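You operate a simulated robot arm through the tools that you are given. There is no shell and no other tool. Be economical: measure what you need, move in short steps, check, and stop when the job is done.

You are at the controls of a simulated robot arm. One attempt, no reset.

## Task
Tighten the end nut, then seat and clamp the green funnel.
Fine: use the green spanner and lay it back; the pump stays off; leave valves and other clamps alone.

The check looks at the end state, three seconds after you hand in, the way a careful person would. Anything else that was tipped, shoved, dropped, spilled or broken makes it a failure.

## Robot
A 6-joint arm with a two-finger parallel gripper, fixed in place. Base frame: the origin is at the foot of the arm, x ahead of it, y to its left, z up; the work surface is at about z = 0.849. Units: m, rad, N and s.
With the tool pointing down near the work surface it reaches from about 0.24 to 0.64 m from the base axis. Its first joint turns from -1.152 to 1.152 rad. Payload 2.7 kg.
Tool frame: the origin (TCP) lies between the finger pads and is the grasp point; the fingertips stand 0.023 m ahead of it; z points along the fingers, y is the line along which they close. Largest opening 0.094 m; finger width 0.038, thickness 0.01; the body of the gripper, 0.054 by 0.096 m, starts 0.039 m behind the TCP.
Orientation is that of the tool frame in the base frame, as a unit quaternion [w, x, y, z]. With the fingers straight down and closing along the base's y, the tool's x points along the base's -x, its y along +y and its z along -z.

## Interface
- The arm moves only by the tool servo_tool. Its arguments are lists of equal length, an entry for each row: "translation": the shift along the base's x, y, z in m, a list of three; "delta_rot": the turn, a rotation vector about the base's x, y, z in rad, a list of three; "claw": the opening, from 0 (shut) to 1 (fully open). In form: {"translation": [[x, y, z], ...], "delta_rot": [[wx, wy, wz], ...], "claw": [claw, ...]}. A call has 1 to 12 rows; each row is the pose to reach, as a shift and turn from the pose commanded when the call began. Rows are played at 5 a second. More than 0.05 m and 0.15 rad between two rows, or a gripper value outside its range, and nothing of the call is played. Where a pose cannot be reached the arm comes as near as it can. A force on the tool above 40 N (or 10 N above the force at the start of the call, whichever is more), or a blocked arm, ends the call early, and 0.2 s more pass. Each finger travels about 0.045 m/s and halts on what it meets, pressing with about 28 N; the grip force reading is that of the motor and also rises with nothing between the fingers. The clock runs only during rows and for 0.2 s after the last one: add rows that repeat a pose to give the fingers time. The reply holds the time, the measured pose of the TCP, the force on the tool along the base axes, the opening and the grip force, in the units named above and with some noise.
- Cameras (640 x 400 px; columns grow to the right, rows downward): "scene" is fixed at [0.0864, -0.4318, 1.4106]; the picture's right is [0.69, -0.72, 0.00], its down [-0.41, -0.39, -0.82] and it looks along [0.60, 0.57, -0.57] (base axes); focal length 214 px, centre (320, 200). "wrist" rides on the gripper at [0.086, 0.016, -0.074] in the tool frame; the picture's right is [-0.18, 0.98, 0.00], its down [-0.58, -0.11, -0.81] and it looks along [-0.79, -0.15, 0.59] (tool axes); focal length 243 px, centre (320, 200). There is no depth. A picture from a camera that has moved, and an enlarged one, comes with that camera's place and axes in the base frame and with its lens. The place of the scene camera against the robot may be out by one fixed shift of up to 0.012 m in any direction.
- grab_frame(camera): a new picture of that camera. It takes no simulated time.
- close_up(camera, box): a new picture of the part [left, top, right, bottom] of that camera's present view, enlarged. It takes no simulated time.
- sign_off(): hands the job in; it is judged then, once.

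Work in short steps. Places have to be worked out from the pictures, the camera data and where the tool is seen: move nearer, look again, correct. Check each grasp and each placing, and mend what went wrong. You have 120 turns and 84 pictures in all, those below and enlarged ones among them. Open the gripper and draw the arm clear of the work before you hand the job in, unless the task says otherwise; then end with one line.

The tools are called after ">>>" as name(argument=value, ...) on one line, values as JSON. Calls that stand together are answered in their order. servo_tool: Moves the arm, as the interface text tells. Its arguments: {"type":"object","properties":{"translation":{"type":"array","items":{"type":"array","items":{"type":"number"}}},"delta_rot":{"type":"array","items":{"type":"array","items":{"type":"number"}}},"claw":{"type":"array","items":{"type":"number"}}},"required":["translation","delta_rot","claw"]} The other tools are called the same way: grab_frame (camera) takes a picture; close_up (camera, box) takes an enlarged picture of a part of a camera's view; sign_off () hands the job in.

At the start:

```text
time: 0.0
tcp_pos: [0.2782, 0.0938, 1.3213]
tool_rot: [0.0, 0.001, 1.0, 0.001]
wrist_force: [0.3, 0.4, -1.1]
finger_gap: 0.094
grasp_force: 0.1
```

scene: 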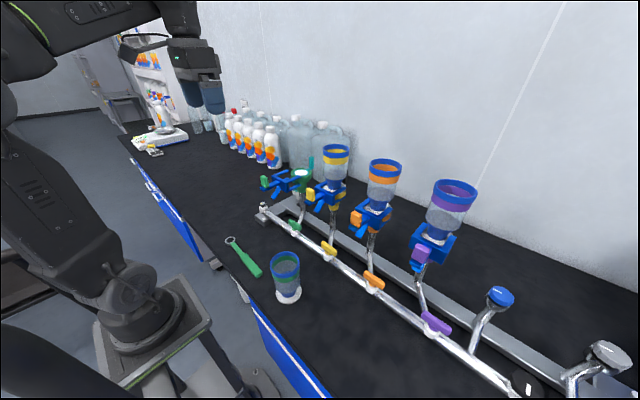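
wrist: 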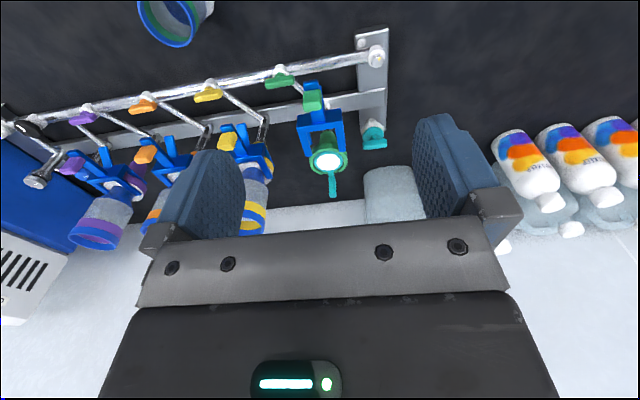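

The overview shows a manifold with four stations, a green spanner and a loose funnel with a green band. I'll enlarge the key areas first.

>>> close_up(camera="scene", box=[210, 140, 370, 240])

>>> close_up(camera="scene", box=[210, 220, 338, 300])

>>> close_up(camera="wrist", box=[230, 20, 422, 220])

```text
4.00 times, centred on (290, 190) of scene
camera zoom: at [0.0864, -0.4318, 1.4106], right [0.69, -0.72, 0.0], down [-0.41, -0.39, -0.82], along [0.6, 0.57, -0.57], focal length 858 px, centre (440, 240)
```

zoom: 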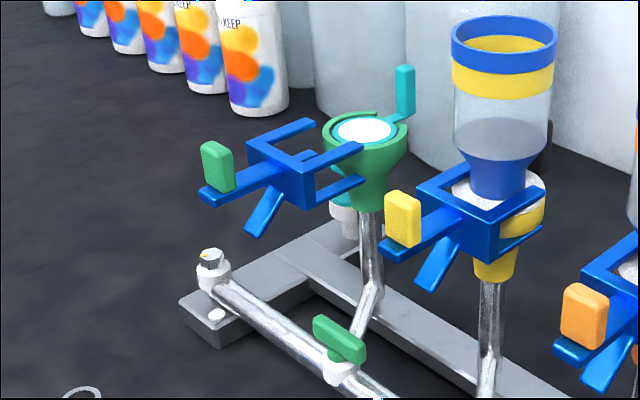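

```text
5.00 times, centred on (274, 260) of scene
camera zoom: at [0.0864, -0.4318, 1.4106], right [0.69, -0.72, 0.0], down [-0.41, -0.39, -0.82], along [0.6, 0.57, -0.57], focal length 1072 px, centre (550, -100)
```

zoom: 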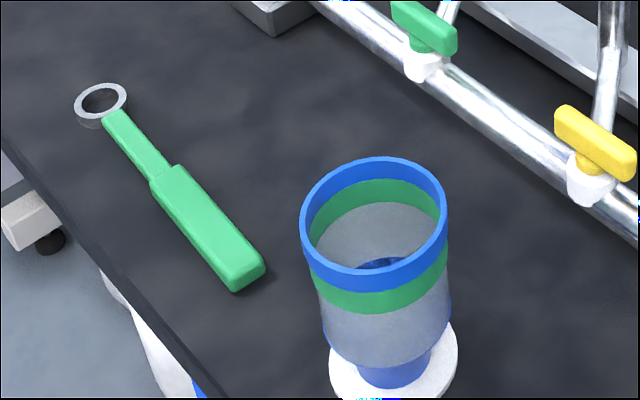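

```text
2.00 times, centred on (326, 120) of wrist
camera zoom: at [0.1928, 0.1093, 1.394], right [0.18, 0.98, 0.0], down [0.58, -0.11, 0.81], along [0.79, -0.15, -0.59], focal length 485 px, centre (308, 360)
```

zoom: 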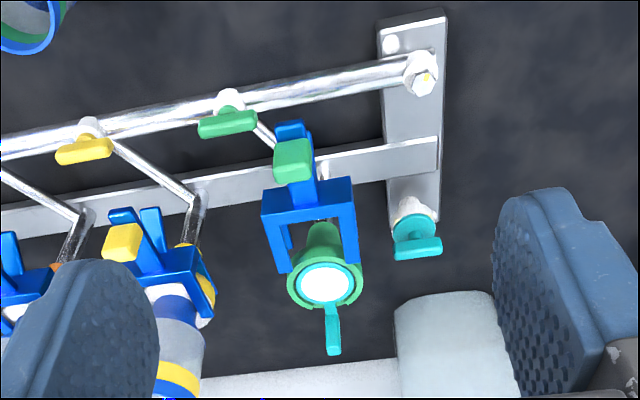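

I estimate the spanner at x≈0.255, y from 0 to 0.18; the funnel at about (0.28,-0.13); the nut at about (0.41,0.17,0.94); and the socket top at about (0.515,0.065,1.07). I'll move the wrist camera in to study the socket and clamp.

>>> servo_tool(translation=[[0.02, -0.01, -0.03], [0.04, -0.02, -0.06], [0.05, -0.02, -0.09], [0.05, -0.02, -0.09]], delta_rot=[[0, 0, 0], [0, 0, 0], [0, 0, 0], [0, 0, 0]], claw=[1, 1, 1, 1])

>>> close_up(camera="wrist", box=[160, 0, 480, 200])

>>> close_up(camera="scene", box=[255, 160, 319, 200])

>>> close_up(camera="scene", box=[250, 190, 298, 220])

```text
time: 1.0
tcp_pos: [0.3291, 0.0747, 1.232]
tool_rot: [0.0, 0.0, 1.0, 0.0]
wrist_force: [0.4, -0.7, -0.1]
finger_gap: 0.0939
grasp_force: 0.1
```

```text
2.00 times, centred on (320, 100) of wrist
camera zoom: at [0.2432, 0.0893, 1.3044], right [0.18, 0.98, 0.0], down [0.58, -0.11, 0.81], along [0.79, -0.15, -0.59], focal length 485 px, centre (320, 400)
```

zoom: 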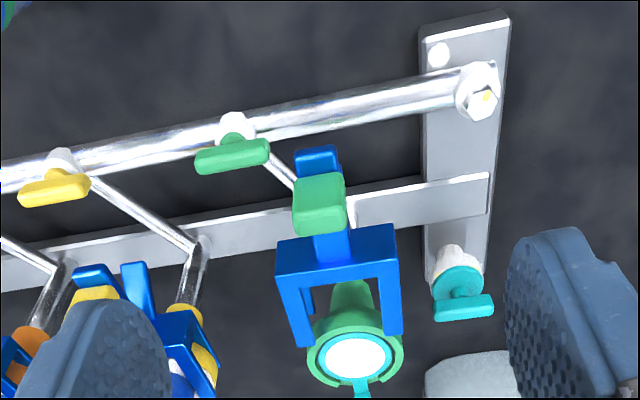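

```text
10.00 times, centred on (287, 180) of scene
camera zoom: at [0.0864, -0.4318, 1.4106], right [0.69, -0.72, 0.0], down [-0.41, -0.39, -0.82], along [0.6, 0.57, -0.57], focal length 2145 px, centre (650, 400)
```

zoom: 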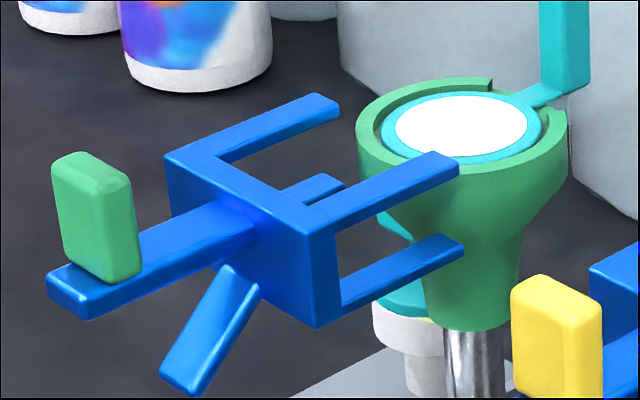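

```text
13.33 times, centred on (274, 205) of scene
camera zoom: at [0.0864, -0.4318, 1.4106], right [0.69, -0.72, 0.0], down [-0.41, -0.39, -0.82], along [0.6, 0.57, -0.57], focal length 2860 px, centre (933, 133)
```

zoom: 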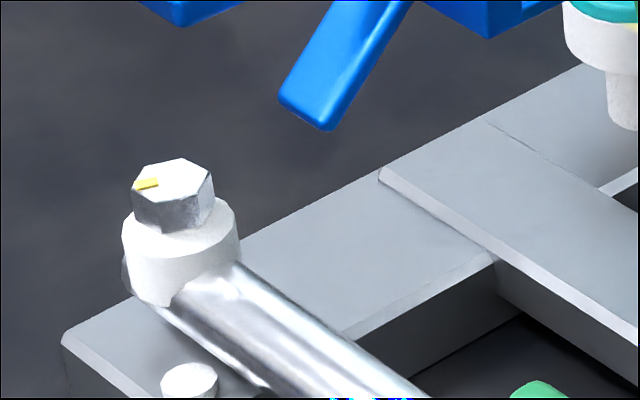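

The nut is a vertical hex with a yellow mark, and the clamp fork is pulled back. Next I'll compare with the stations already clamped, to see how the funnel, clamp and tab sit when finished.

>>> close_up(camera="scene", box=[300, 140, 364, 220])

>>> close_up(camera="scene", box=[400, 170, 496, 270])

>>> close_up(camera="scene", box=[460, 270, 640, 400])

>>> close_up(camera="scene", box=[340, 150, 420, 250])

```text
5.00 times, centred on (332, 180) of scene
camera zoom: at [0.0864, -0.4318, 1.4106], right [0.69, -0.72, 0.0], down [-0.41, -0.39, -0.82], along [0.6, 0.57, -0.57], focal length 1072 px, centre (260, 300)
```

zoom: 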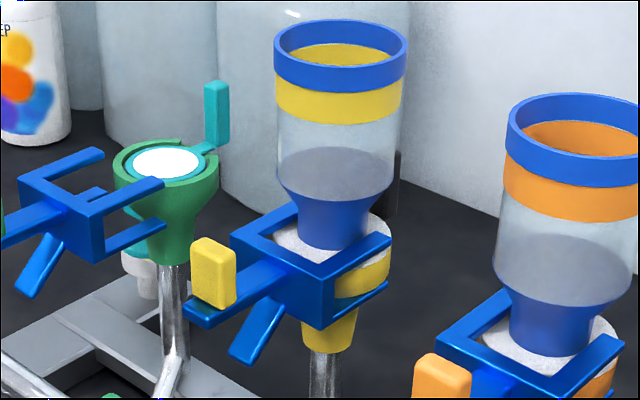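

```text
4.00 times, centred on (448, 220) of scene
camera zoom: at [0.0864, -0.4318, 1.4106], right [0.69, -0.72, 0.0], down [-0.41, -0.39, -0.82], along [0.6, 0.57, -0.57], focal length 858 px, centre (-192, 120)
```

zoom: 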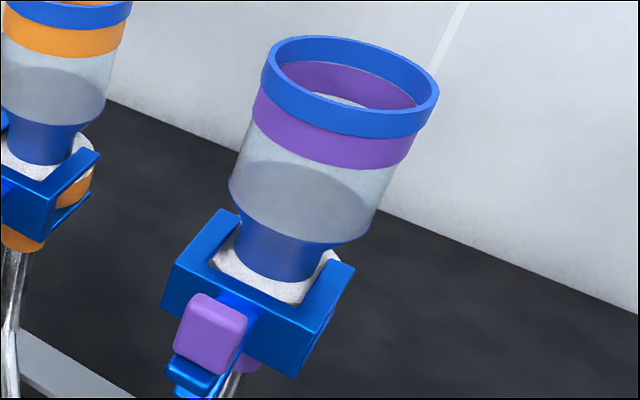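

```text
3.08 times, centred on (550, 335) of scene
camera zoom: at [0.0864, -0.4318, 1.4106], right [0.69, -0.72, 0.0], down [-0.41, -0.39, -0.82], along [0.6, 0.57, -0.57], focal length 660 px, centre (-388, -215)
```

zoom: 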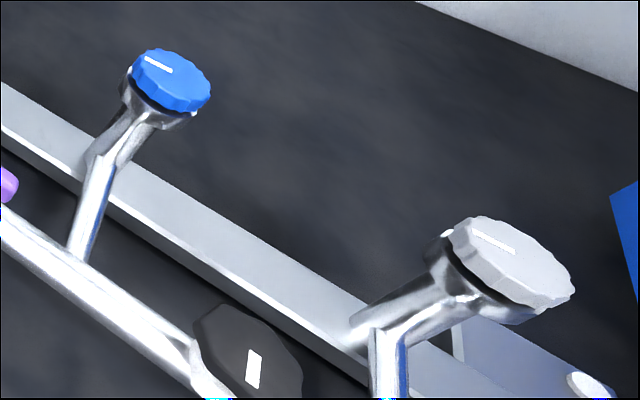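

```text
4.00 times, centred on (380, 200) of scene
camera zoom: at [0.0864, -0.4318, 1.4106], right [0.69, -0.72, 0.0], down [-0.41, -0.39, -0.82], along [0.6, 0.57, -0.57], focal length 858 px, centre (80, 200)
```

zoom: 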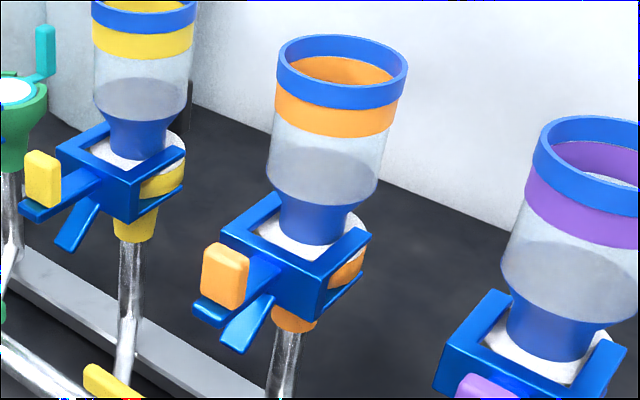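

The clamped stations have the fork pushed in over the funnel foot. I want a side view of the green socket, the teal tab and the teal item on the frame, so I'll yaw the wrist camera around from +y.

>>> servo_tool(translation=[[0.0, 0.03, 0.01], [0.0, 0.06, 0.02], [0.0, 0.09, 0.03], [0.0, 0.12, 0.04], [0.0, 0.15, 0.05], [0.0, 0.15, 0.05]], delta_rot=[[0, 0, -0.12], [0, 0, -0.24], [0, 0, -0.36], [0, 0, -0.48], [0, 0, -0.6], [0, 0, -0.6]], claw=[1, 1, 1, 1, 1, 1])

>>> close_up(camera="wrist", box=[160, 0, 480, 200])

```text
time: 2.4
tcp_pos: [0.3284, 0.2266, 1.2812]
tool_rot: [0.0, 0.296, 0.955, 0.0]
wrist_force: [0.6, -0.6, -0.5]
finger_gap: 0.0943
grasp_force: 0.1
```

```text
2.00 times, centred on (320, 100) of wrist
camera zoom: at [0.2673, 0.2872, 1.3542], right [0.71, 0.71, 0.0], down [0.42, -0.42, 0.81], along [0.57, -0.57, -0.59], focal length 485 px, centre (320, 400)
```

zoom: 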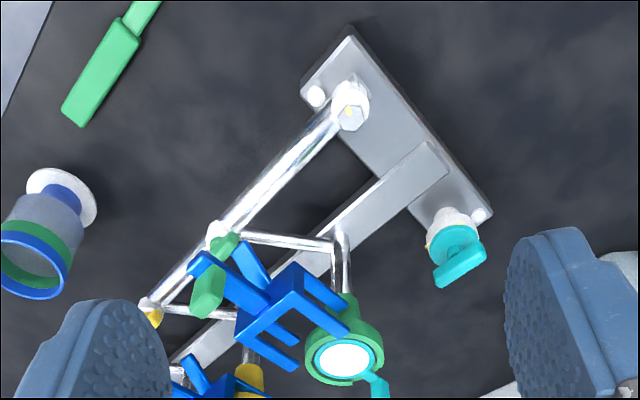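

Enlarging the teal item, the nut and the socket from this view.

>>> close_up(camera="wrist", box=[345, 90, 425, 150])

>>> close_up(camera="wrist", box=[250, 110, 378, 210])

>>> close_up(camera="wrist", box=[300, 20, 380, 80])

```text
6.67 times, centred on (385, 120) of wrist
camera zoom: at [0.2673, 0.2872, 1.3542], right [0.71, 0.71, 0.0], down [0.42, -0.42, 0.81], along [0.57, -0.57, -0.59], focal length 1618 px, centre (-113, 733)
```

zoom: 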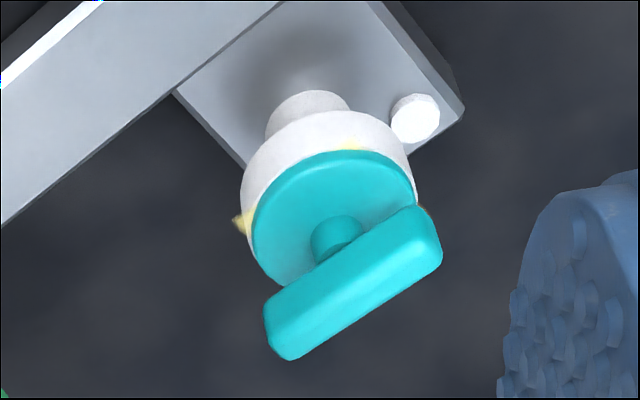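

```text
4.00 times, centred on (314, 160) of wrist
camera zoom: at [0.2673, 0.2872, 1.3542], right [0.71, 0.71, 0.0], down [0.42, -0.42, 0.81], along [0.57, -0.57, -0.59], focal length 970 px, centre (344, 360)
```

zoom: 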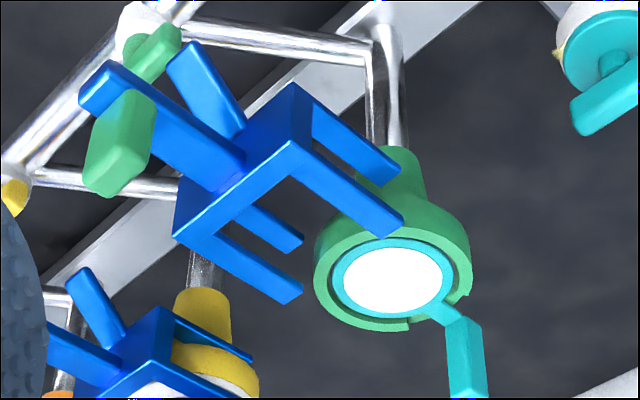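

```text
6.67 times, centred on (340, 50) of wrist
camera zoom: at [0.2673, 0.2872, 1.3542], right [0.71, 0.71, 0.0], down [0.42, -0.42, 0.81], along [0.57, -0.57, -0.59], focal length 1618 px, centre (187, 1200)
```

zoom: 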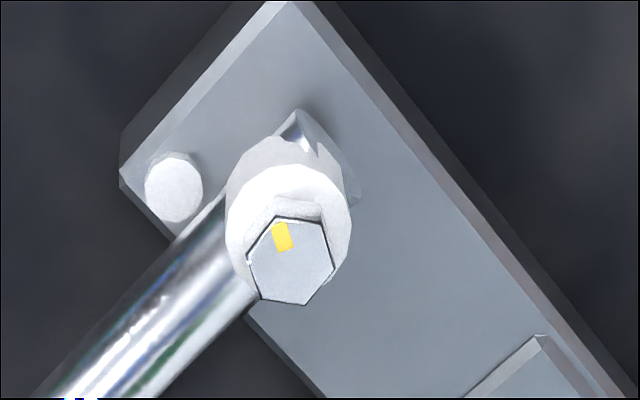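

I need to know whether the clamped stations keep a tabbed ring as well. I'll look down at the yellow station from above.

>>> servo_tool(translation=[[0.02, -0.04, 0.02], [0.04, -0.08, 0.04], [0.06, -0.12, 0.06], [0.08, -0.16, 0.07], [0.08, -0.18, 0.07], [0.08, -0.18, 0.07]], delta_rot=[[0, 0, 0], [0, 0, 0], [0, 0, 0], [0, 0, 0], [0, 0, 0], [0, 0, 0]], claw=[1, 1, 1, 1, 1, 1])

>>> grab_frame(camera="wrist")

```text
time: 3.8
tcp_pos: [0.4042, 0.0427, 1.3362]
tool_rot: [0.001, 0.296, 0.955, 0.0]
wrist_force: [-0.4, 0.4, -0.8]
finger_gap: 0.0942
grasp_force: 0.0
out of reach, approached as far as the arm can: row 4, 5, 6
```

```text
67 pictures are left
camera wrist: at [0.3414, 0.1049, 1.4095], right [0.71, 0.71, 0.0], down [0.42, -0.42, 0.81], along [0.57, -0.57, -0.59], focal length 243 px, centre (320, 200)
```

wrist: 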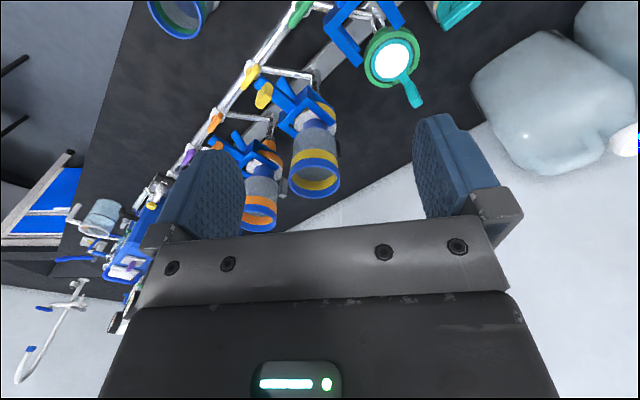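

>>> close_up(camera="wrist", box=[220, 70, 348, 200])

>>> close_up(camera="wrist", box=[330, 0, 490, 110])

```text
3.08 times, centred on (284, 135) of wrist
camera zoom: at [0.3414, 0.1049, 1.4095], right [0.71, 0.71, 0.0], down [0.42, -0.42, 0.81], along [0.57, -0.57, -0.59], focal length 746 px, centre (431, 400)
```

zoom: 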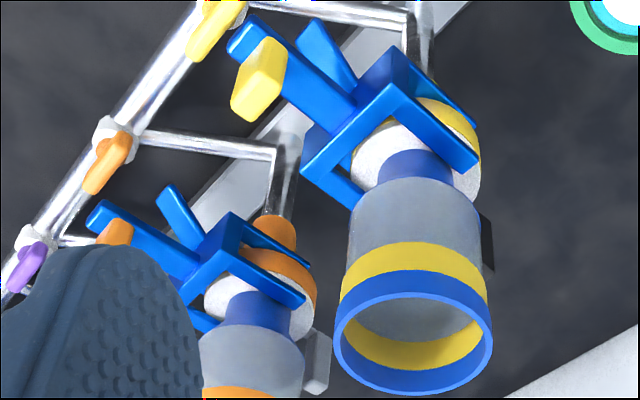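

```text
3.64 times, centred on (410, 55) of wrist
camera zoom: at [0.3414, 0.1049, 1.4095], right [0.71, 0.71, 0.0], down [0.42, -0.42, 0.81], along [0.57, -0.57, -0.59], focal length 882 px, centre (-7, 727)
```

zoom: 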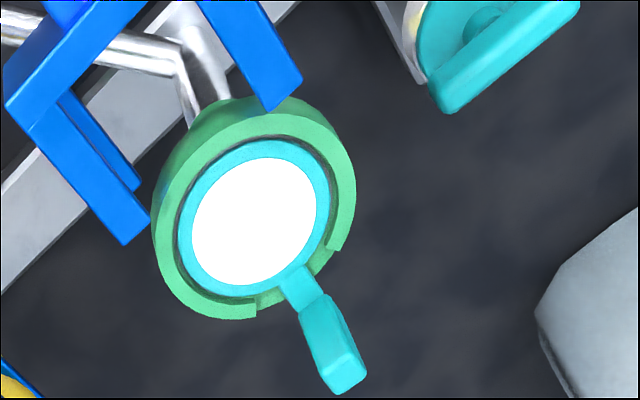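

The yellow and orange stations keep dark and grey tabs, so the tabbed ring stays in and the funnel seats on top of it, with the fork sliding about 5 cm in +x. Spanner first: I'll retreat and turn to yaw +90° above its handle.

>>> servo_tool(translation=[[-0.01, 0, -0.01], [-0.03, 0, -0.02], [-0.05, 0, -0.04], [-0.07, 0, -0.06], [-0.09, 0, -0.08], [-0.11, 0, -0.1], [-0.13, -0.01, -0.12], [-0.135, -0.01, -0.14], [-0.135, -0.01, -0.16], [-0.135, -0.01, -0.18]], delta_rot=[[0, 0, 0.14], [0, 0, 0.28], [0, 0, 0.42], [0, 0, 0.56], [0, 0, 0.7], [0, 0, 0.84], [0, 0, 0.98], [0, 0, 1.12], [0, 0, 1.26], [0, 0, 1.4]], claw=[1, 1, 1, 1, 1, 1, 1, 1, 1, 1])

>>> servo_tool(translation=[[0, 0, -0.01], [0, 0, -0.02], [0, 0, -0.03], [0, 0, -0.03], [0, 0, -0.03], [0, 0, -0.03], [0, 0, -0.03]], delta_rot=[[0, 0, 0.14], [0, 0, 0.28], [0, 0, 0.42], [0, 0, 0.56], [0, 0, 0.7], [0, 0, 0.771], [0, 0, 0.771]], claw=[1, 1, 1, 1, 1, 1, 1])

>>> grab_frame(camera="wrist")

```text
time: 6.0
tcp_pos: [0.2659, 0.0344, 1.1554]
tool_rot: [0.0, -0.39, 0.921, 0.0]
wrist_force: [-0.2, -0.2, 0.8]
finger_gap: 0.0939
grasp_force: 0.0
```

```text
time: 7.6
tcp_pos: [0.2661, 0.0352, 1.1264]
tool_rot: [0.0, 0.707, -0.707, 0.0]
wrist_force: [-0.4, 0.2, 0.0]
finger_gap: 0.0939
grasp_force: 0.1
```

```text
64 pictures are left
camera wrist: at [0.2521, -0.0534, 1.1993], right [-0.98, 0.18, 0.0], down [0.11, 0.58, 0.81], along [0.15, 0.79, -0.59], focal length 243 px, centre (320, 200)
```

wrist: 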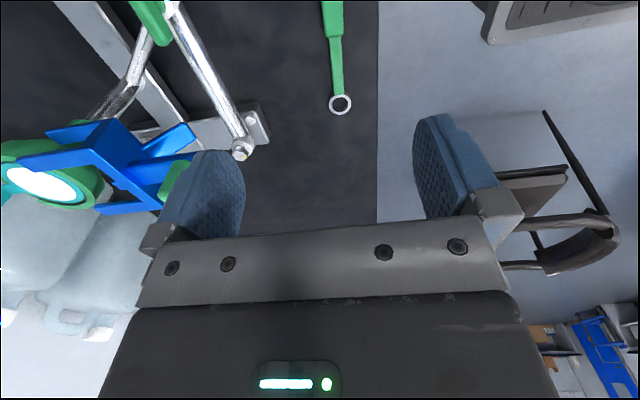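

The ring is at about (.262,.164) and the handle's thick part runs from y≈.07 to -.015 with a slight tilt. I'm descending above the handle centre with a -0.045 rad yaw correction.

>>> servo_tool(translation=[[-0.004, -0.002, -0.05], [-0.0085, -0.005, -0.1], [-0.0085, -0.005, -0.15], [-0.0085, -0.005, -0.19], [-0.0085, -0.005, -0.2], [-0.0085, -0.005, -0.2]], delta_rot=[[0, 0, -0.045], [0, 0, -0.045], [0, 0, -0.045], [0, 0, -0.045], [0, 0, -0.045], [0, 0, -0.045]], claw=[0.7, 0.6, 0.6, 0.6, 0.6, 0.6])

>>> grab_frame(camera="wrist")

>>> close_up(camera="scene", box=[190, 210, 318, 290])

```text
refused: row 1 steps farther than a row can; nothing moved
```

```text
63 pictures are left
camera wrist: at [0.2521, -0.0534, 1.1993], right [-0.98, 0.18, 0.0], down [0.11, 0.58, 0.81], along [0.15, 0.79, -0.59], focal length 243 px, centre (320, 200)
```

wrist: 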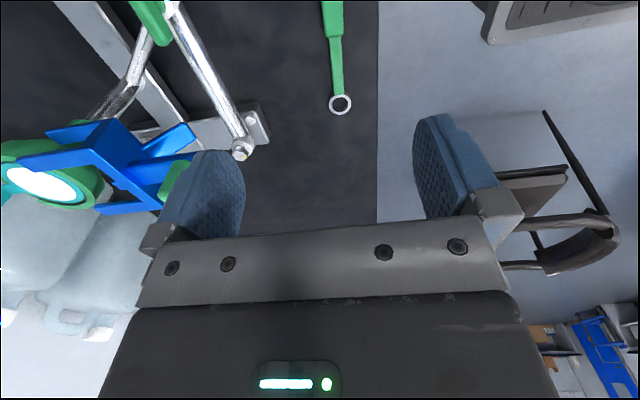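

```text
5.00 times, centred on (254, 250) of scene
camera zoom: at [0.0864, -0.4318, 1.4106], right [0.69, -0.72, 0.0], down [-0.41, -0.39, -0.82], along [0.6, 0.57, -0.57], focal length 1072 px, centre (650, -50)
```

zoom: 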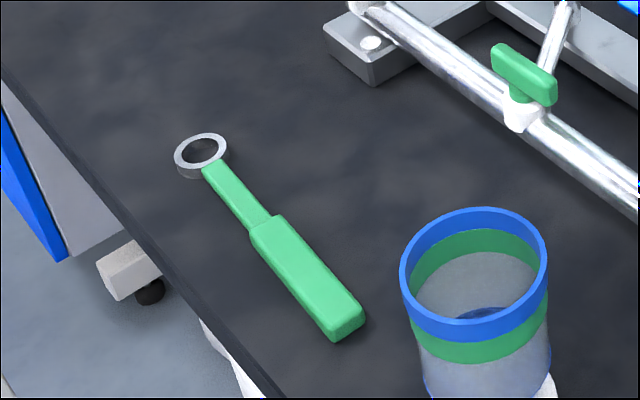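

A step was too long, so nothing moved. I'll retry with smaller steps and grip at y≈0.045 to keep the camera clear of the funnel.

>>> servo_tool(translation=[[-0.004, 0.005, -0.04], [-0.0075, 0.01, -0.08], [-0.0075, 0.01, -0.12], [-0.0075, 0.01, -0.16], [-0.0075, 0.01, -0.2], [-0.0075, 0.01, -0.2]], delta_rot=[[0, 0, -0.045], [0, 0, -0.045], [0, 0, -0.045], [0, 0, -0.045], [0, 0, -0.045], [0, 0, -0.045]], claw=[0.7, 0.6, 0.6, 0.6, 0.6, 0.6])

```text
time: 9.0
tcp_pos: [0.2613, 0.0444, 0.9235]
tool_rot: [-0.001, -0.691, 0.722, 0.0]
wrist_force: [0.8, -0.4, 0.0]
finger_gap: 0.0566
grasp_force: 0.0
```

>>> grab_frame(camera="wrist")

>>> close_up(camera="scene", box=[190, 190, 318, 290])

```text
61 pictures are left
camera wrist: at [0.2421, -0.0416, 0.9964], right [-0.97, 0.23, 0.0], down [0.14, 0.58, 0.81], along [0.18, 0.79, -0.59], focal length 243 px, centre (320, 200)
```

wrist: 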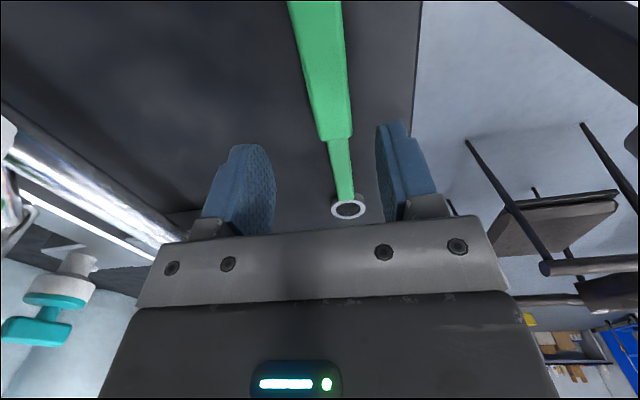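

```text
4.00 times, centred on (254, 240) of scene
camera zoom: at [0.0864, -0.4318, 1.4106], right [0.69, -0.72, 0.0], down [-0.41, -0.39, -0.82], along [0.6, 0.57, -0.57], focal length 858 px, centre (584, 40)
```

zoom: 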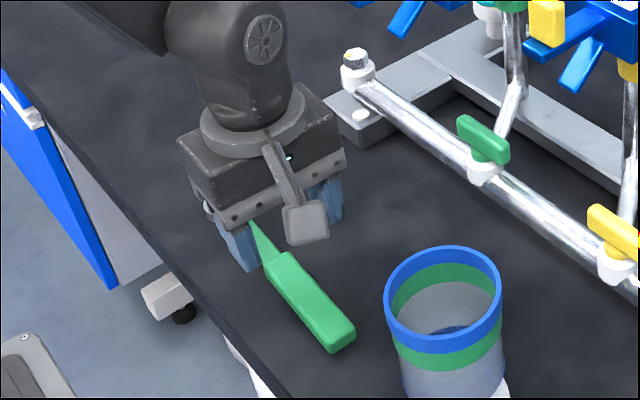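

The handle axis at y=0.045 lies at x≈0.254. I'm shifting -0.005 in x and lowering to TCP z≈0.876 before closing.

>>> servo_tool(translation=[[-0.005, 0, 0], [-0.005, 0, -0.025], [-0.005, 0, -0.04], [-0.005, 0, -0.047], [-0.005, 0, -0.047]], delta_rot=[[0, 0, -0.008], [0, 0, -0.008], [0, 0, -0.008], [0, 0, -0.008], [0, 0, -0.008]], claw=[0.6, 0.6, 0.6, 0.6, 0.6])

>>> servo_tool(translation=[[0, 0, 0], [0, 0, 0], [0, 0, 0], [0, 0, 0], [0, 0, 0]], delta_rot=[[0, 0, 0], [0, 0, 0], [0, 0, 0], [0, 0, 0], [0, 0, 0]], claw=[0.4, 0.2, 0.1, 0.1, 0.1])

>>> grab_frame(camera="wrist")

```text
time: 10.2
tcp_pos: [0.2533, 0.0451, 0.8784]
tool_rot: [0.001, -0.688, 0.725, 0.001]
wrist_force: [0.5, 0.2, 0.2]
finger_gap: 0.0562
grasp_force: 0.1
```

```text
time: 11.4
tcp_pos: [0.2545, 0.0433, 0.8789]
tool_rot: [0.0, -0.688, 0.726, -0.001]
wrist_force: [0.2, -0.6, 1.3]
finger_gap: 0.0233
grasp_force: 28.1
```

```text
59 pictures are left
camera wrist: at [0.2348, -0.0416, 0.9515], right [-0.97, 0.24, 0.0], down [0.14, 0.57, 0.81], along [0.19, 0.78, -0.59], focal length 243 px, centre (320, 200)
```

wrist: 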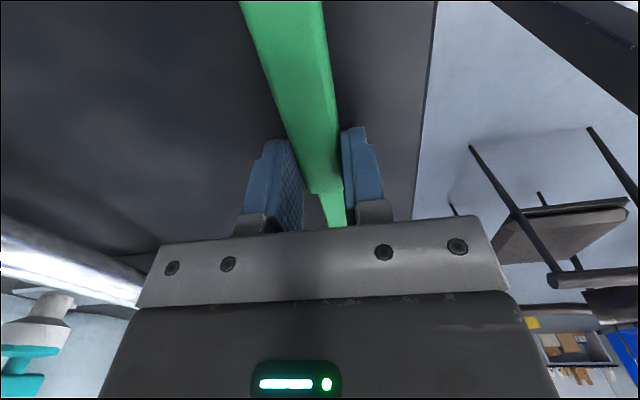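

Firm grip (gap 0.0233), with the ring about 0.122 m ahead of the TCP along -tool x. I'll lift and check that the spanner stays level.

>>> servo_tool(translation=[[0, 0, 0.02], [0, 0, 0.05], [0, 0, 0.08], [0, 0, 0.12], [0.0, 0, 0.14], [0.0, 0, 0.14]], delta_rot=[[0, 0, 0], [0, 0, 0], [0, 0, 0], [0, 0, 0], [0, 0, 0], [0, 0, 0]], claw=[0.1, 0.1, 0.1, 0.1, 0.1, 0.1])

>>> close_up(camera="scene", box=[170, 150, 298, 250])

```text
time: 12.8
tcp_pos: [0.2527, 0.0434, 1.0207]
tool_rot: [-0.001, -0.689, 0.725, 0.001]
wrist_force: [0.4, -0.2, -1.2]
finger_gap: 0.0233
grasp_force: 28.0
```

```text
4.00 times, centred on (234, 200) of scene
camera zoom: at [0.0864, -0.4318, 1.4106], right [0.69, -0.72, 0.0], down [-0.41, -0.39, -0.82], along [0.6, 0.57, -0.57], focal length 858 px, centre (664, 200)
```

zoom: 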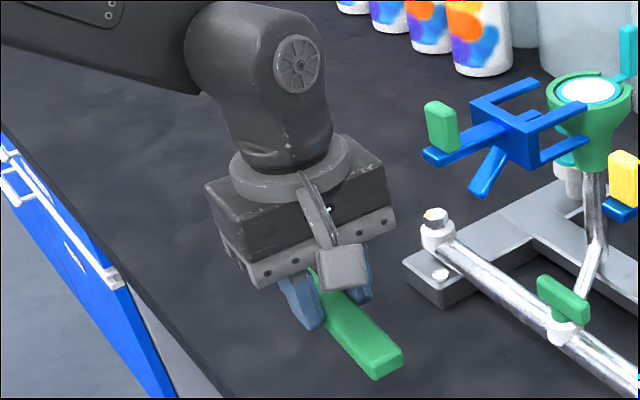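

The spanner is level in the grip. The clamp lever tip sits at about (.36,.065,1.07), so I'll keep the gripper well to its -x/+y side and start with the handle about 20° off -x. Moving the ring above the nut.

>>> servo_tool(translation=[[0.0, 0.01, 0], [0.005, 0.02, 0], [0.01, 0.03, 0], [0.016, 0.042, 0], [0.022, 0.054, 0], [0.03, 0.066, 0], [0.038, 0.078, 0], [0.044, 0.086, 0], [0.0465, 0.089, 0], [0.0465, 0.089, 0]], delta_rot=[[0, 0, -0.13], [0, 0, -0.26], [0, 0, -0.39], [0, 0, -0.52], [0, 0, -0.65], [0, 0, -0.78], [0, 0, -0.91], [0, 0, -1.04], [0, 0, -1.169], [0, 0, -1.169]], claw=[0.1, 0.1, 0.1, 0.1, 0.1, 0.1, 0.1, 0.1, 0.1, 0.1])

>>> close_up(camera="scene", box=[224, 165, 304, 225])

>>> grab_frame(camera="scene")

```text
time: 15.0
tcp_pos: [0.3007, 0.1348, 1.021]
tool_rot: [0.0, -0.172, 0.985, 0.0]
wrist_force: [-0.5, 0.3, -1.1]
finger_gap: 0.0233
grasp_force: 27.6
```

```text
6.67 times, centred on (264, 195) of scene
camera zoom: at [0.0865, -0.4318, 1.4106], right [0.69, -0.72, 0.0], down [-0.41, -0.39, -0.82], along [0.6, 0.57, -0.57], focal length 1430 px, centre (693, 233)
```

zoom: 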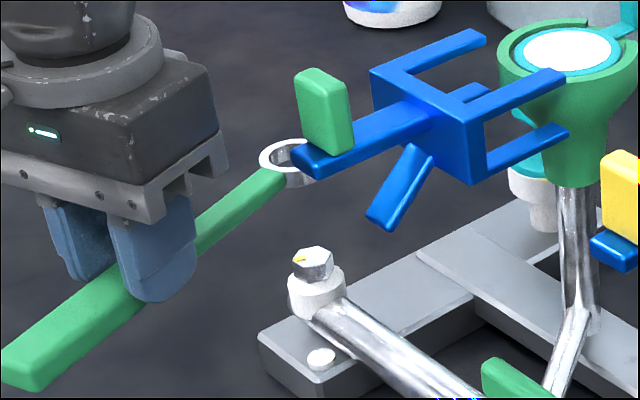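

```text
56 pictures are left
```

scene: 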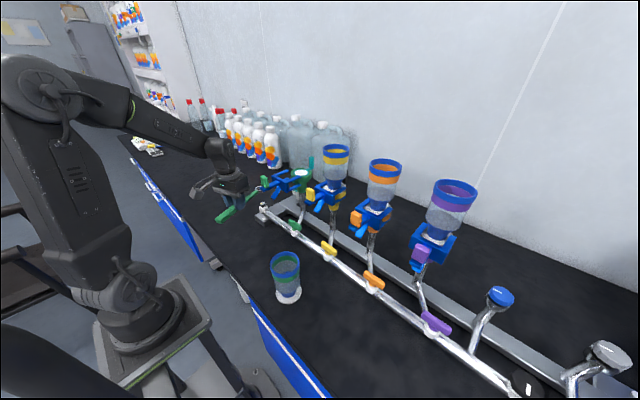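

The ring is near the line above the nut. I'll lower 0.035 m so ring and nut can be compared directly in the scene view.

>>> servo_tool(translation=[[0, 0, -0.012], [0, 0, -0.025], [0, 0, -0.037], [0, 0, -0.037]], delta_rot=[[0, 0, 0], [0, 0, 0], [0, 0, 0], [0, 0, 0]], claw=[0.1, 0.1, 0.1, 0.1])

>>> close_up(camera="scene", box=[246, 185, 286, 215])

>>> close_up(camera="wrist", box=[240, 60, 400, 220])

```text
time: 16.0
tcp_pos: [0.3023, 0.1346, 0.983]
tool_rot: [0.0, -0.173, 0.985, 0.001]
wrist_force: [-0.5, 1.1, -0.9]
finger_gap: 0.0232
grasp_force: 28.0
```

```text
13.33 times, centred on (266, 200) of scene
camera zoom: at [0.0865, -0.4318, 1.4106], right [0.69, -0.72, 0.0], down [-0.41, -0.39, -0.82], along [0.6, 0.57, -0.57], focal length 2860 px, centre (1040, 200)
```

zoom: 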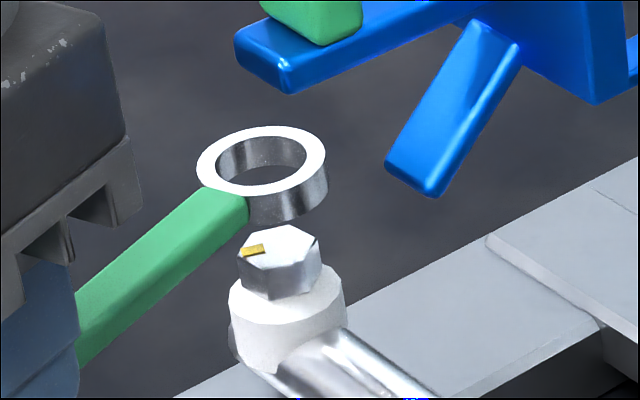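

```text
2.50 times, centred on (320, 140) of wrist
camera zoom: at [0.2157, 0.1186, 1.0544], right [-0.16, 0.99, 0.0], down [0.58, 0.1, 0.81], along [0.8, 0.13, -0.59], focal length 606 px, centre (320, 350)
```

zoom: 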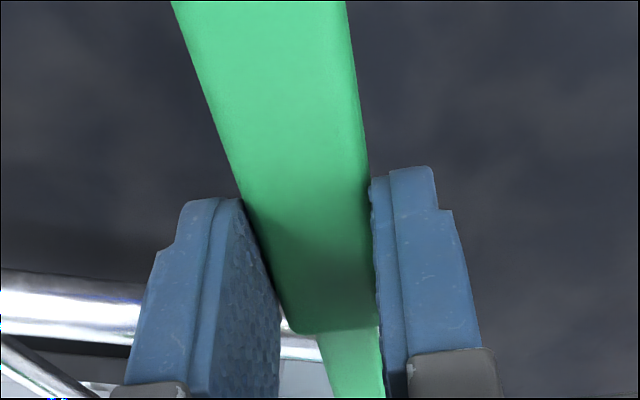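

The ring bore is round with about 1.5 mm of radial clearance. By projection, dropping straight down puts it within ~1.5 mm of the nut, so I'll nudge (+.001,-.001) and descend to just above the nut.

>>> servo_tool(translation=[[0.001, -0.001, -0.006], [0.001, -0.001, -0.012], [0.001, -0.001, -0.016], [0.001, -0.001, -0.016]], delta_rot=[[0, 0, 0], [0, 0, 0], [0, 0, 0], [0, 0, 0]], claw=[0.1, 0.1, 0.1, 0.1])

>>> close_up(camera="scene", box=[246, 185, 286, 215])

```text
time: 17.0
tcp_pos: [0.3025, 0.1325, 0.9652]
tool_rot: [0.0, -0.174, 0.985, -0.001]
wrist_force: [-0.1, 0.1, -1.2]
finger_gap: 0.0231
grasp_force: 27.3
```

```text
13.33 times, centred on (266, 200) of scene
camera zoom: at [0.0865, -0.4318, 1.4106], right [0.69, -0.72, 0.0], down [-0.41, -0.39, -0.82], along [0.6, 0.57, -0.57], focal length 2860 px, centre (1040, 200)
```

zoom: 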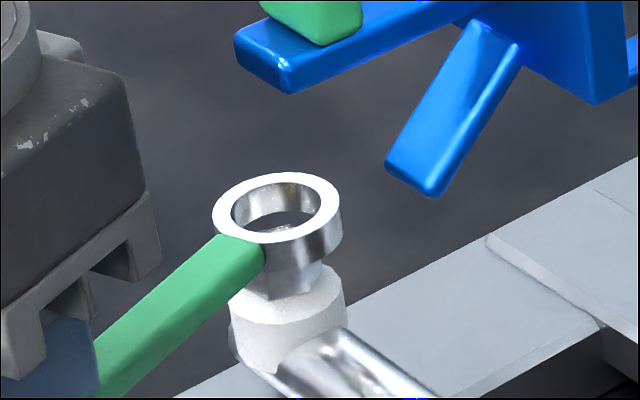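

The ring now hovers right around the nut top. I'll descend another 15 mm slowly with a 0.5 mm back-correction.

>>> servo_tool(translation=[[-0.0005, 0.0005, -0.004], [-0.0005, 0.0005, -0.007], [-0.0005, 0.0005, -0.01], [-0.0005, 0.0005, -0.013], [-0.0005, 0.0005, -0.015], [-0.0005, 0.0005, -0.015]], delta_rot=[[0, 0, 0], [0, 0, 0], [0, 0, 0], [0, 0, 0], [0, 0, 0], [0, 0, 0]], claw=[0.1, 0.1, 0.1, 0.1, 0.1, 0.1])

>>> close_up(camera="scene", box=[246, 185, 286, 215])

```text
time: 18.4
tcp_pos: [0.3027, 0.1323, 0.9511]
tool_rot: [0.002, -0.173, 0.985, 0.001]
wrist_force: [6.9, 0.3, 9.3]
finger_gap: 0.0234
grasp_force: 27.8
```

```text
13.33 times, centred on (266, 200) of scene
camera zoom: at [0.0865, -0.4319, 1.4106], right [0.69, -0.72, 0.0], down [-0.41, -0.39, -0.82], along [0.6, 0.57, -0.57], focal length 2860 px, centre (1040, 200)
```

zoom: 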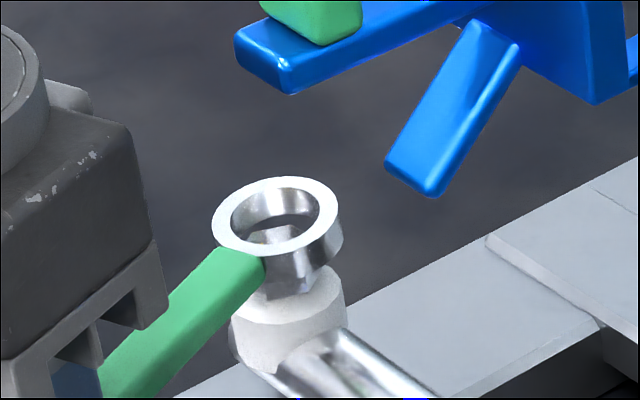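

The ring landed on the nut's rim (9 N upward) and tilted slightly. The nut shows toward the camera side in the bore, so I'll raise and shift about (-.0035,-.0035), then look.

>>> servo_tool(translation=[[0, 0, 0.008], [0, 0, 0.018], [-0.0035, -0.0035, 0.018], [-0.0035, -0.0035, 0.018]], delta_rot=[[0, 0, 0], [0, 0, 0], [0, 0, 0], [0, 0, 0]], claw=[0.1, 0.1, 0.1, 0.1])

>>> close_up(camera="scene", box=[246, 185, 286, 215])

```text
time: 19.4
tcp_pos: [0.2978, 0.129, 0.9698]
tool_rot: [-0.001, -0.174, 0.985, -0.001]
wrist_force: [0.0, -0.3, -1.3]
finger_gap: 0.0238
grasp_force: 28.0
```

```text
13.33 times, centred on (266, 200) of scene
camera zoom: at [0.0864, -0.4318, 1.4106], right [0.69, -0.72, 0.0], down [-0.41, -0.39, -0.82], along [0.6, 0.57, -0.57], focal length 2860 px, centre (1040, 200)
```

zoom: 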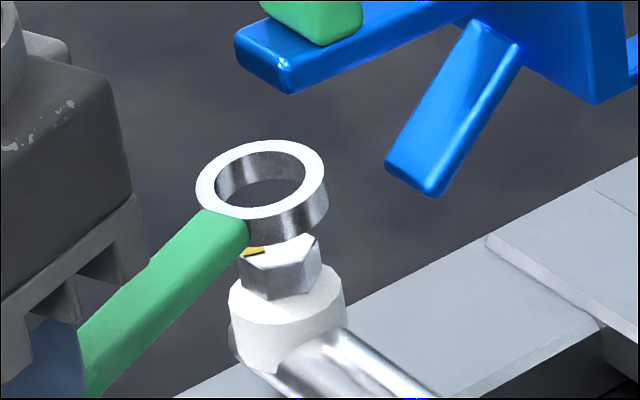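

The spanner slipped about 0.08 rad in the grip, ring end up. I'll tilt the tool by the same amount to level it again and check.

>>> servo_tool(translation=[[0, 0, 0.003], [0, 0, 0.005], [0, 0, 0.005]], delta_rot=[[-0.014, 0.038, 0], [-0.028, 0.076, 0], [-0.028, 0.076, 0]], claw=[0.1, 0.1, 0.1])

>>> close_up(camera="scene", box=[230, 185, 286, 220])

```text
time: 20.2
tcp_pos: [0.2968, 0.1294, 0.9741]
tool_rot: [-0.04, -0.173, 0.984, -0.007]
wrist_force: [0.2, 0.3, -1.0]
finger_gap: 0.0234
grasp_force: 28.0
```

```text
11.43 times, centred on (258, 202) of scene
camera zoom: at [0.0865, -0.4318, 1.4106], right [0.69, -0.72, 0.0], down [-0.41, -0.39, -0.82], along [0.6, 0.57, -0.57], focal length 2451 px, centre (1029, 171)
```

zoom: 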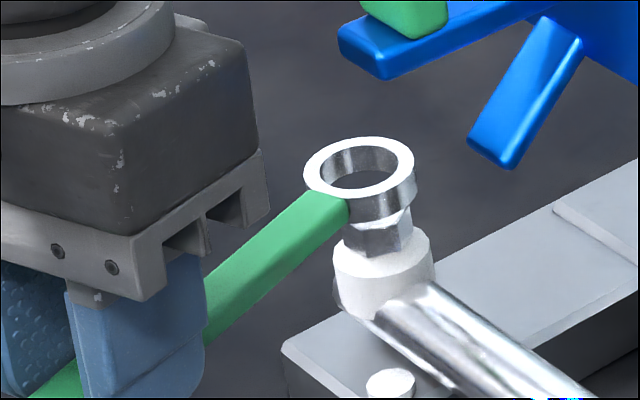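

The spanner looks level now. I'll shift +0.0045 in x, descend 9 mm to just above the nut, and compare when nearly coplanar.

>>> servo_tool(translation=[[0.0045, 0, 0], [0.0045, 0, -0.005], [0.0045, 0, -0.009], [0.0045, 0, -0.009]], delta_rot=[[0, 0, 0], [0, 0, 0], [0, 0, 0], [0, 0, 0]], claw=[0.1, 0.1, 0.1, 0.1])

>>> close_up(camera="scene", box=[252, 192, 276, 210])

```text
time: 21.2
tcp_pos: [0.3028, 0.1283, 0.9644]
tool_rot: [-0.039, -0.174, 0.984, -0.007]
wrist_force: [-0.1, 0.4, -1.7]
finger_gap: 0.0237
grasp_force: 27.6
```

```text
16.00 times, centred on (264, 201) of scene
camera zoom: at [0.0865, -0.4318, 1.4106], right [0.69, -0.72, 0.0], down [-0.41, -0.39, -0.82], along [0.6, 0.57, -0.57], focal length 3432 px, centre (1216, 184)
```

zoom: 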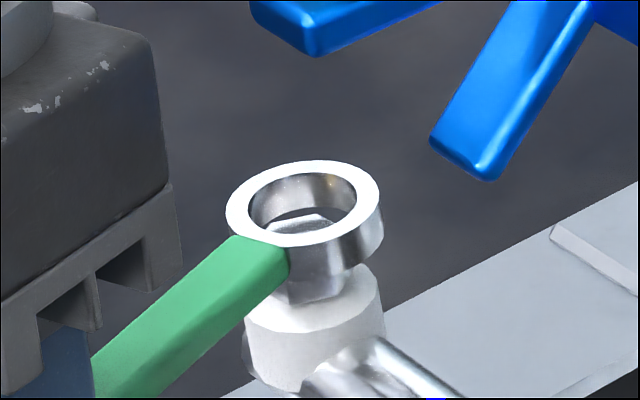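

The ring bottom is now within about 1 mm of the nut centre. I'll make a tiny left correction and descend gently.

>>> servo_tool(translation=[[-0.001, 0.0005, -0.002], [-0.001, 0.0005, -0.004], [-0.001, 0.0005, -0.006], [-0.001, 0.0005, -0.006]], delta_rot=[[0, 0, 0], [0, 0, 0], [0, 0, 0], [0, 0, 0]], claw=[0.1, 0.1, 0.1, 0.1])

>>> close_up(camera="scene", box=[252, 192, 276, 210])

```text
time: 22.2
tcp_pos: [0.3014, 0.1303, 0.9608]
tool_rot: [-0.038, -0.173, 0.984, -0.007]
wrist_force: [-1.8, 1.2, 9.1]
finger_gap: 0.0236
grasp_force: 27.9
```

```text
16.00 times, centred on (264, 201) of scene
camera zoom: at [0.0863, -0.4319, 1.4106], right [0.69, -0.72, 0.0], down [-0.41, -0.39, -0.82], along [0.6, 0.57, -0.57], focal length 3432 px, centre (1216, 184)
```

zoom: 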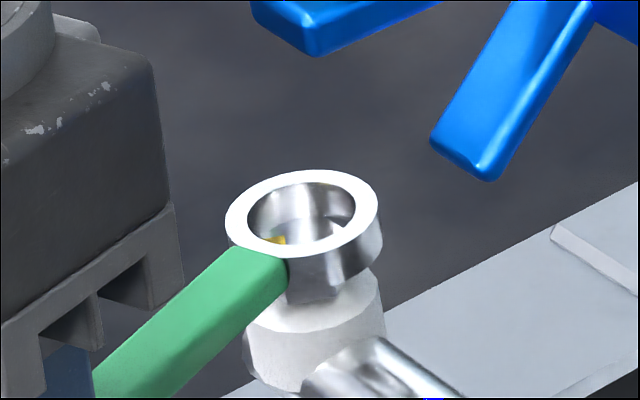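

Contact at 9 N again, with a side force pushing to the image left. I'll lift 3 mm, shift (+.0005,+.002) and try again.

>>> servo_tool(translation=[[0, 0, 0.004], [0.0005, 0.002, 0.004], [0.0005, 0.002, 0.001], [0.0005, 0.002, -0.002], [0.0005, 0.002, -0.002]], delta_rot=[[0, 0, 0], [0, 0, 0], [0, 0, 0], [0, 0, 0], [0, 0, 0]], claw=[0.1, 0.1, 0.1, 0.1, 0.1])

>>> close_up(camera="scene", box=[252, 192, 276, 210])

```text
time: 23.4
tcp_pos: [0.3028, 0.1311, 0.9583]
tool_rot: [-0.038, -0.173, 0.984, -0.006]
wrist_force: [-1.3, -1.0, 8.7]
finger_gap: 0.0233
grasp_force: 28.2
```

```text
16.00 times, centred on (264, 201) of scene
camera zoom: at [0.0863, -0.4319, 1.4106], right [0.69, -0.72, 0.0], down [-0.41, -0.39, -0.82], along [0.6, 0.57, -0.57], focal length 3432 px, centre (1216, 184)
```

zoom: 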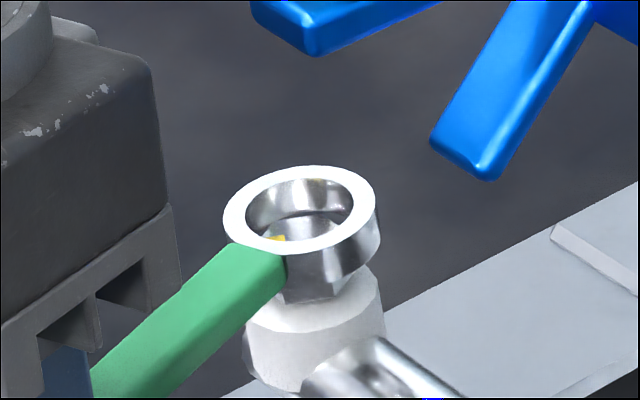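

The ring looks centred to within about 1 mm but sits slightly right. I'll nudge left while lightly pressed and watch the force.

>>> servo_tool(translation=[[-0.0007, 0.0007, 0.002], [-0.0012, 0.0012, 0.001], [-0.0012, 0.0012, -0.001], [-0.0012, 0.0012, -0.001]], delta_rot=[[0, 0, 0], [0, 0, 0], [0, 0, 0], [0, 0, 0]], claw=[0.1, 0.1, 0.1, 0.1])

>>> close_up(camera="scene", box=[252, 192, 276, 210])

```text
time: 24.4
tcp_pos: [0.2994, 0.1321, 0.957]
tool_rot: [-0.039, -0.172, 0.984, -0.006]
wrist_force: [-3.9, -4.8, 6.3]
finger_gap: 0.0236
grasp_force: 27.9
```

```text
16.00 times, centred on (264, 201) of scene
camera zoom: at [0.0862, -0.432, 1.4105], right [0.69, -0.72, 0.0], down [-0.41, -0.39, -0.82], along [0.6, 0.57, -0.57], focal length 3432 px, centre (1216, 184)
```

zoom: 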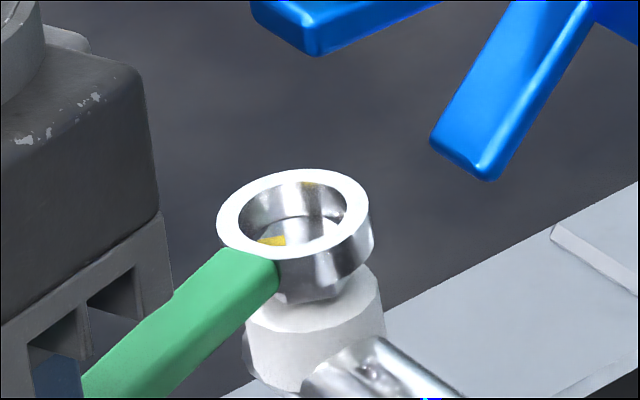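

Centring now looks right but it still won't drop, so the bore may be effectively hexagonal. Nut corners sit at ≈37° mod 60, so I'll turn the handle about the nut to az≈187° (13° clockwise) just off contact, then press.

>>> servo_tool(translation=[[0, 0, 0.003], [-0.0028, 0.0134, 0.003], [-0.0064, 0.0269, 0.003], [-0.0064, 0.0269, 0.001], [-0.0064, 0.0269, -0.001], [-0.0064, 0.0269, -0.001]], delta_rot=[[0, 0, 0], [0, 0, -0.113], [0, 0, -0.227], [0, 0, -0.227], [0, 0, -0.227], [0, 0, -0.227]], claw=[0.1, 0.1, 0.1, 0.1, 0.1, 0.1])

>>> close_up(camera="scene", box=[252, 192, 276, 210])

```text
time: 25.8
tcp_pos: [0.2933, 0.1606, 0.9559]
tool_rot: [-0.04, -0.061, 0.997, -0.001]
wrist_force: [-3.2, -1.6, 5.0]
finger_gap: 0.0234
grasp_force: 27.7
```

```text
16.00 times, centred on (264, 201) of scene
camera zoom: at [0.0863, -0.4319, 1.4106], right [0.69, -0.72, 0.0], down [-0.41, -0.39, -0.82], along [0.6, 0.57, -0.57], focal length 3432 px, centre (1216, 184)
```

zoom: 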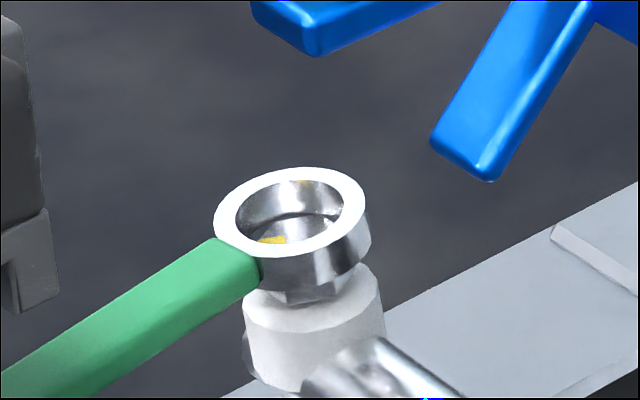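

The ring sits about 1.4 mm to the image left of the nut now. I'll shift (+.001,-.001) and press slightly.

>>> servo_tool(translation=[[0, 0, 0.002], [0.001, -0.001, 0.002], [0.001, -0.001, 0], [0.001, -0.001, -0.002], [0.001, -0.001, -0.002]], delta_rot=[[0, 0, 0], [0, 0, 0], [0, 0, 0], [0, 0, 0], [0, 0, 0]], claw=[0.1, 0.1, 0.1, 0.1, 0.1])

>>> close_up(camera="scene", box=[252, 192, 276, 210])

```text
time: 27.0
tcp_pos: [0.2949, 0.1606, 0.9536]
tool_rot: [-0.039, -0.061, 0.997, -0.002]
wrist_force: [-0.1, 0.7, -1.8]
finger_gap: 0.0233
grasp_force: 27.3
```

```text
16.00 times, centred on (264, 201) of scene
camera zoom: at [0.0865, -0.4318, 1.4106], right [0.69, -0.72, 0.0], down [-0.41, -0.39, -0.82], along [0.6, 0.57, -0.57], focal length 3432 px, centre (1216, 184)
```

zoom: 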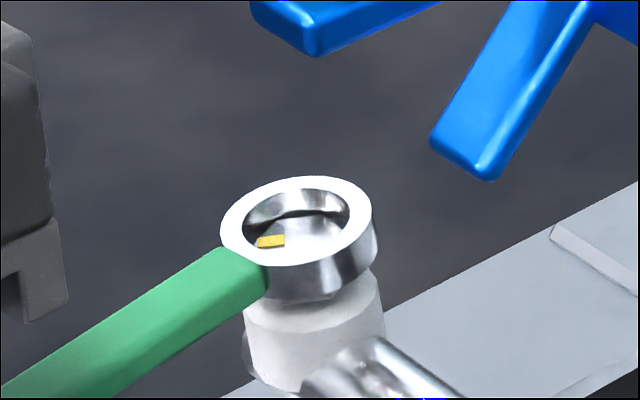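

It dropped in: the force is zero and the nut is inside the bore. I'll lower further to full depth.

>>> servo_tool(translation=[[0, 0, -0.002], [0, 0, -0.004], [0, 0, -0.006], [0, 0, -0.006]], delta_rot=[[0, 0, 0], [0, 0, 0], [0, 0, 0], [0, 0, 0]], claw=[0.1, 0.1, 0.1, 0.1])

>>> close_up(camera="scene", box=[252, 192, 276, 210])

```text
time: 28.0
tcp_pos: [0.2964, 0.1591, 0.9484]
tool_rot: [-0.04, -0.062, 0.997, -0.003]
wrist_force: [0.5, -0.3, -1.7]
finger_gap: 0.0235
grasp_force: 28.2
```

```text
16.00 times, centred on (264, 201) of scene
camera zoom: at [0.0865, -0.4318, 1.4106], right [0.69, -0.72, 0.0], down [-0.41, -0.39, -0.82], along [0.6, 0.57, -0.57], focal length 3432 px, centre (1216, 184)
```

zoom: 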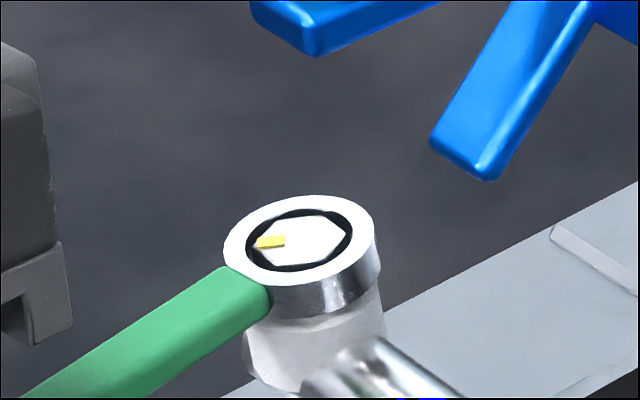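

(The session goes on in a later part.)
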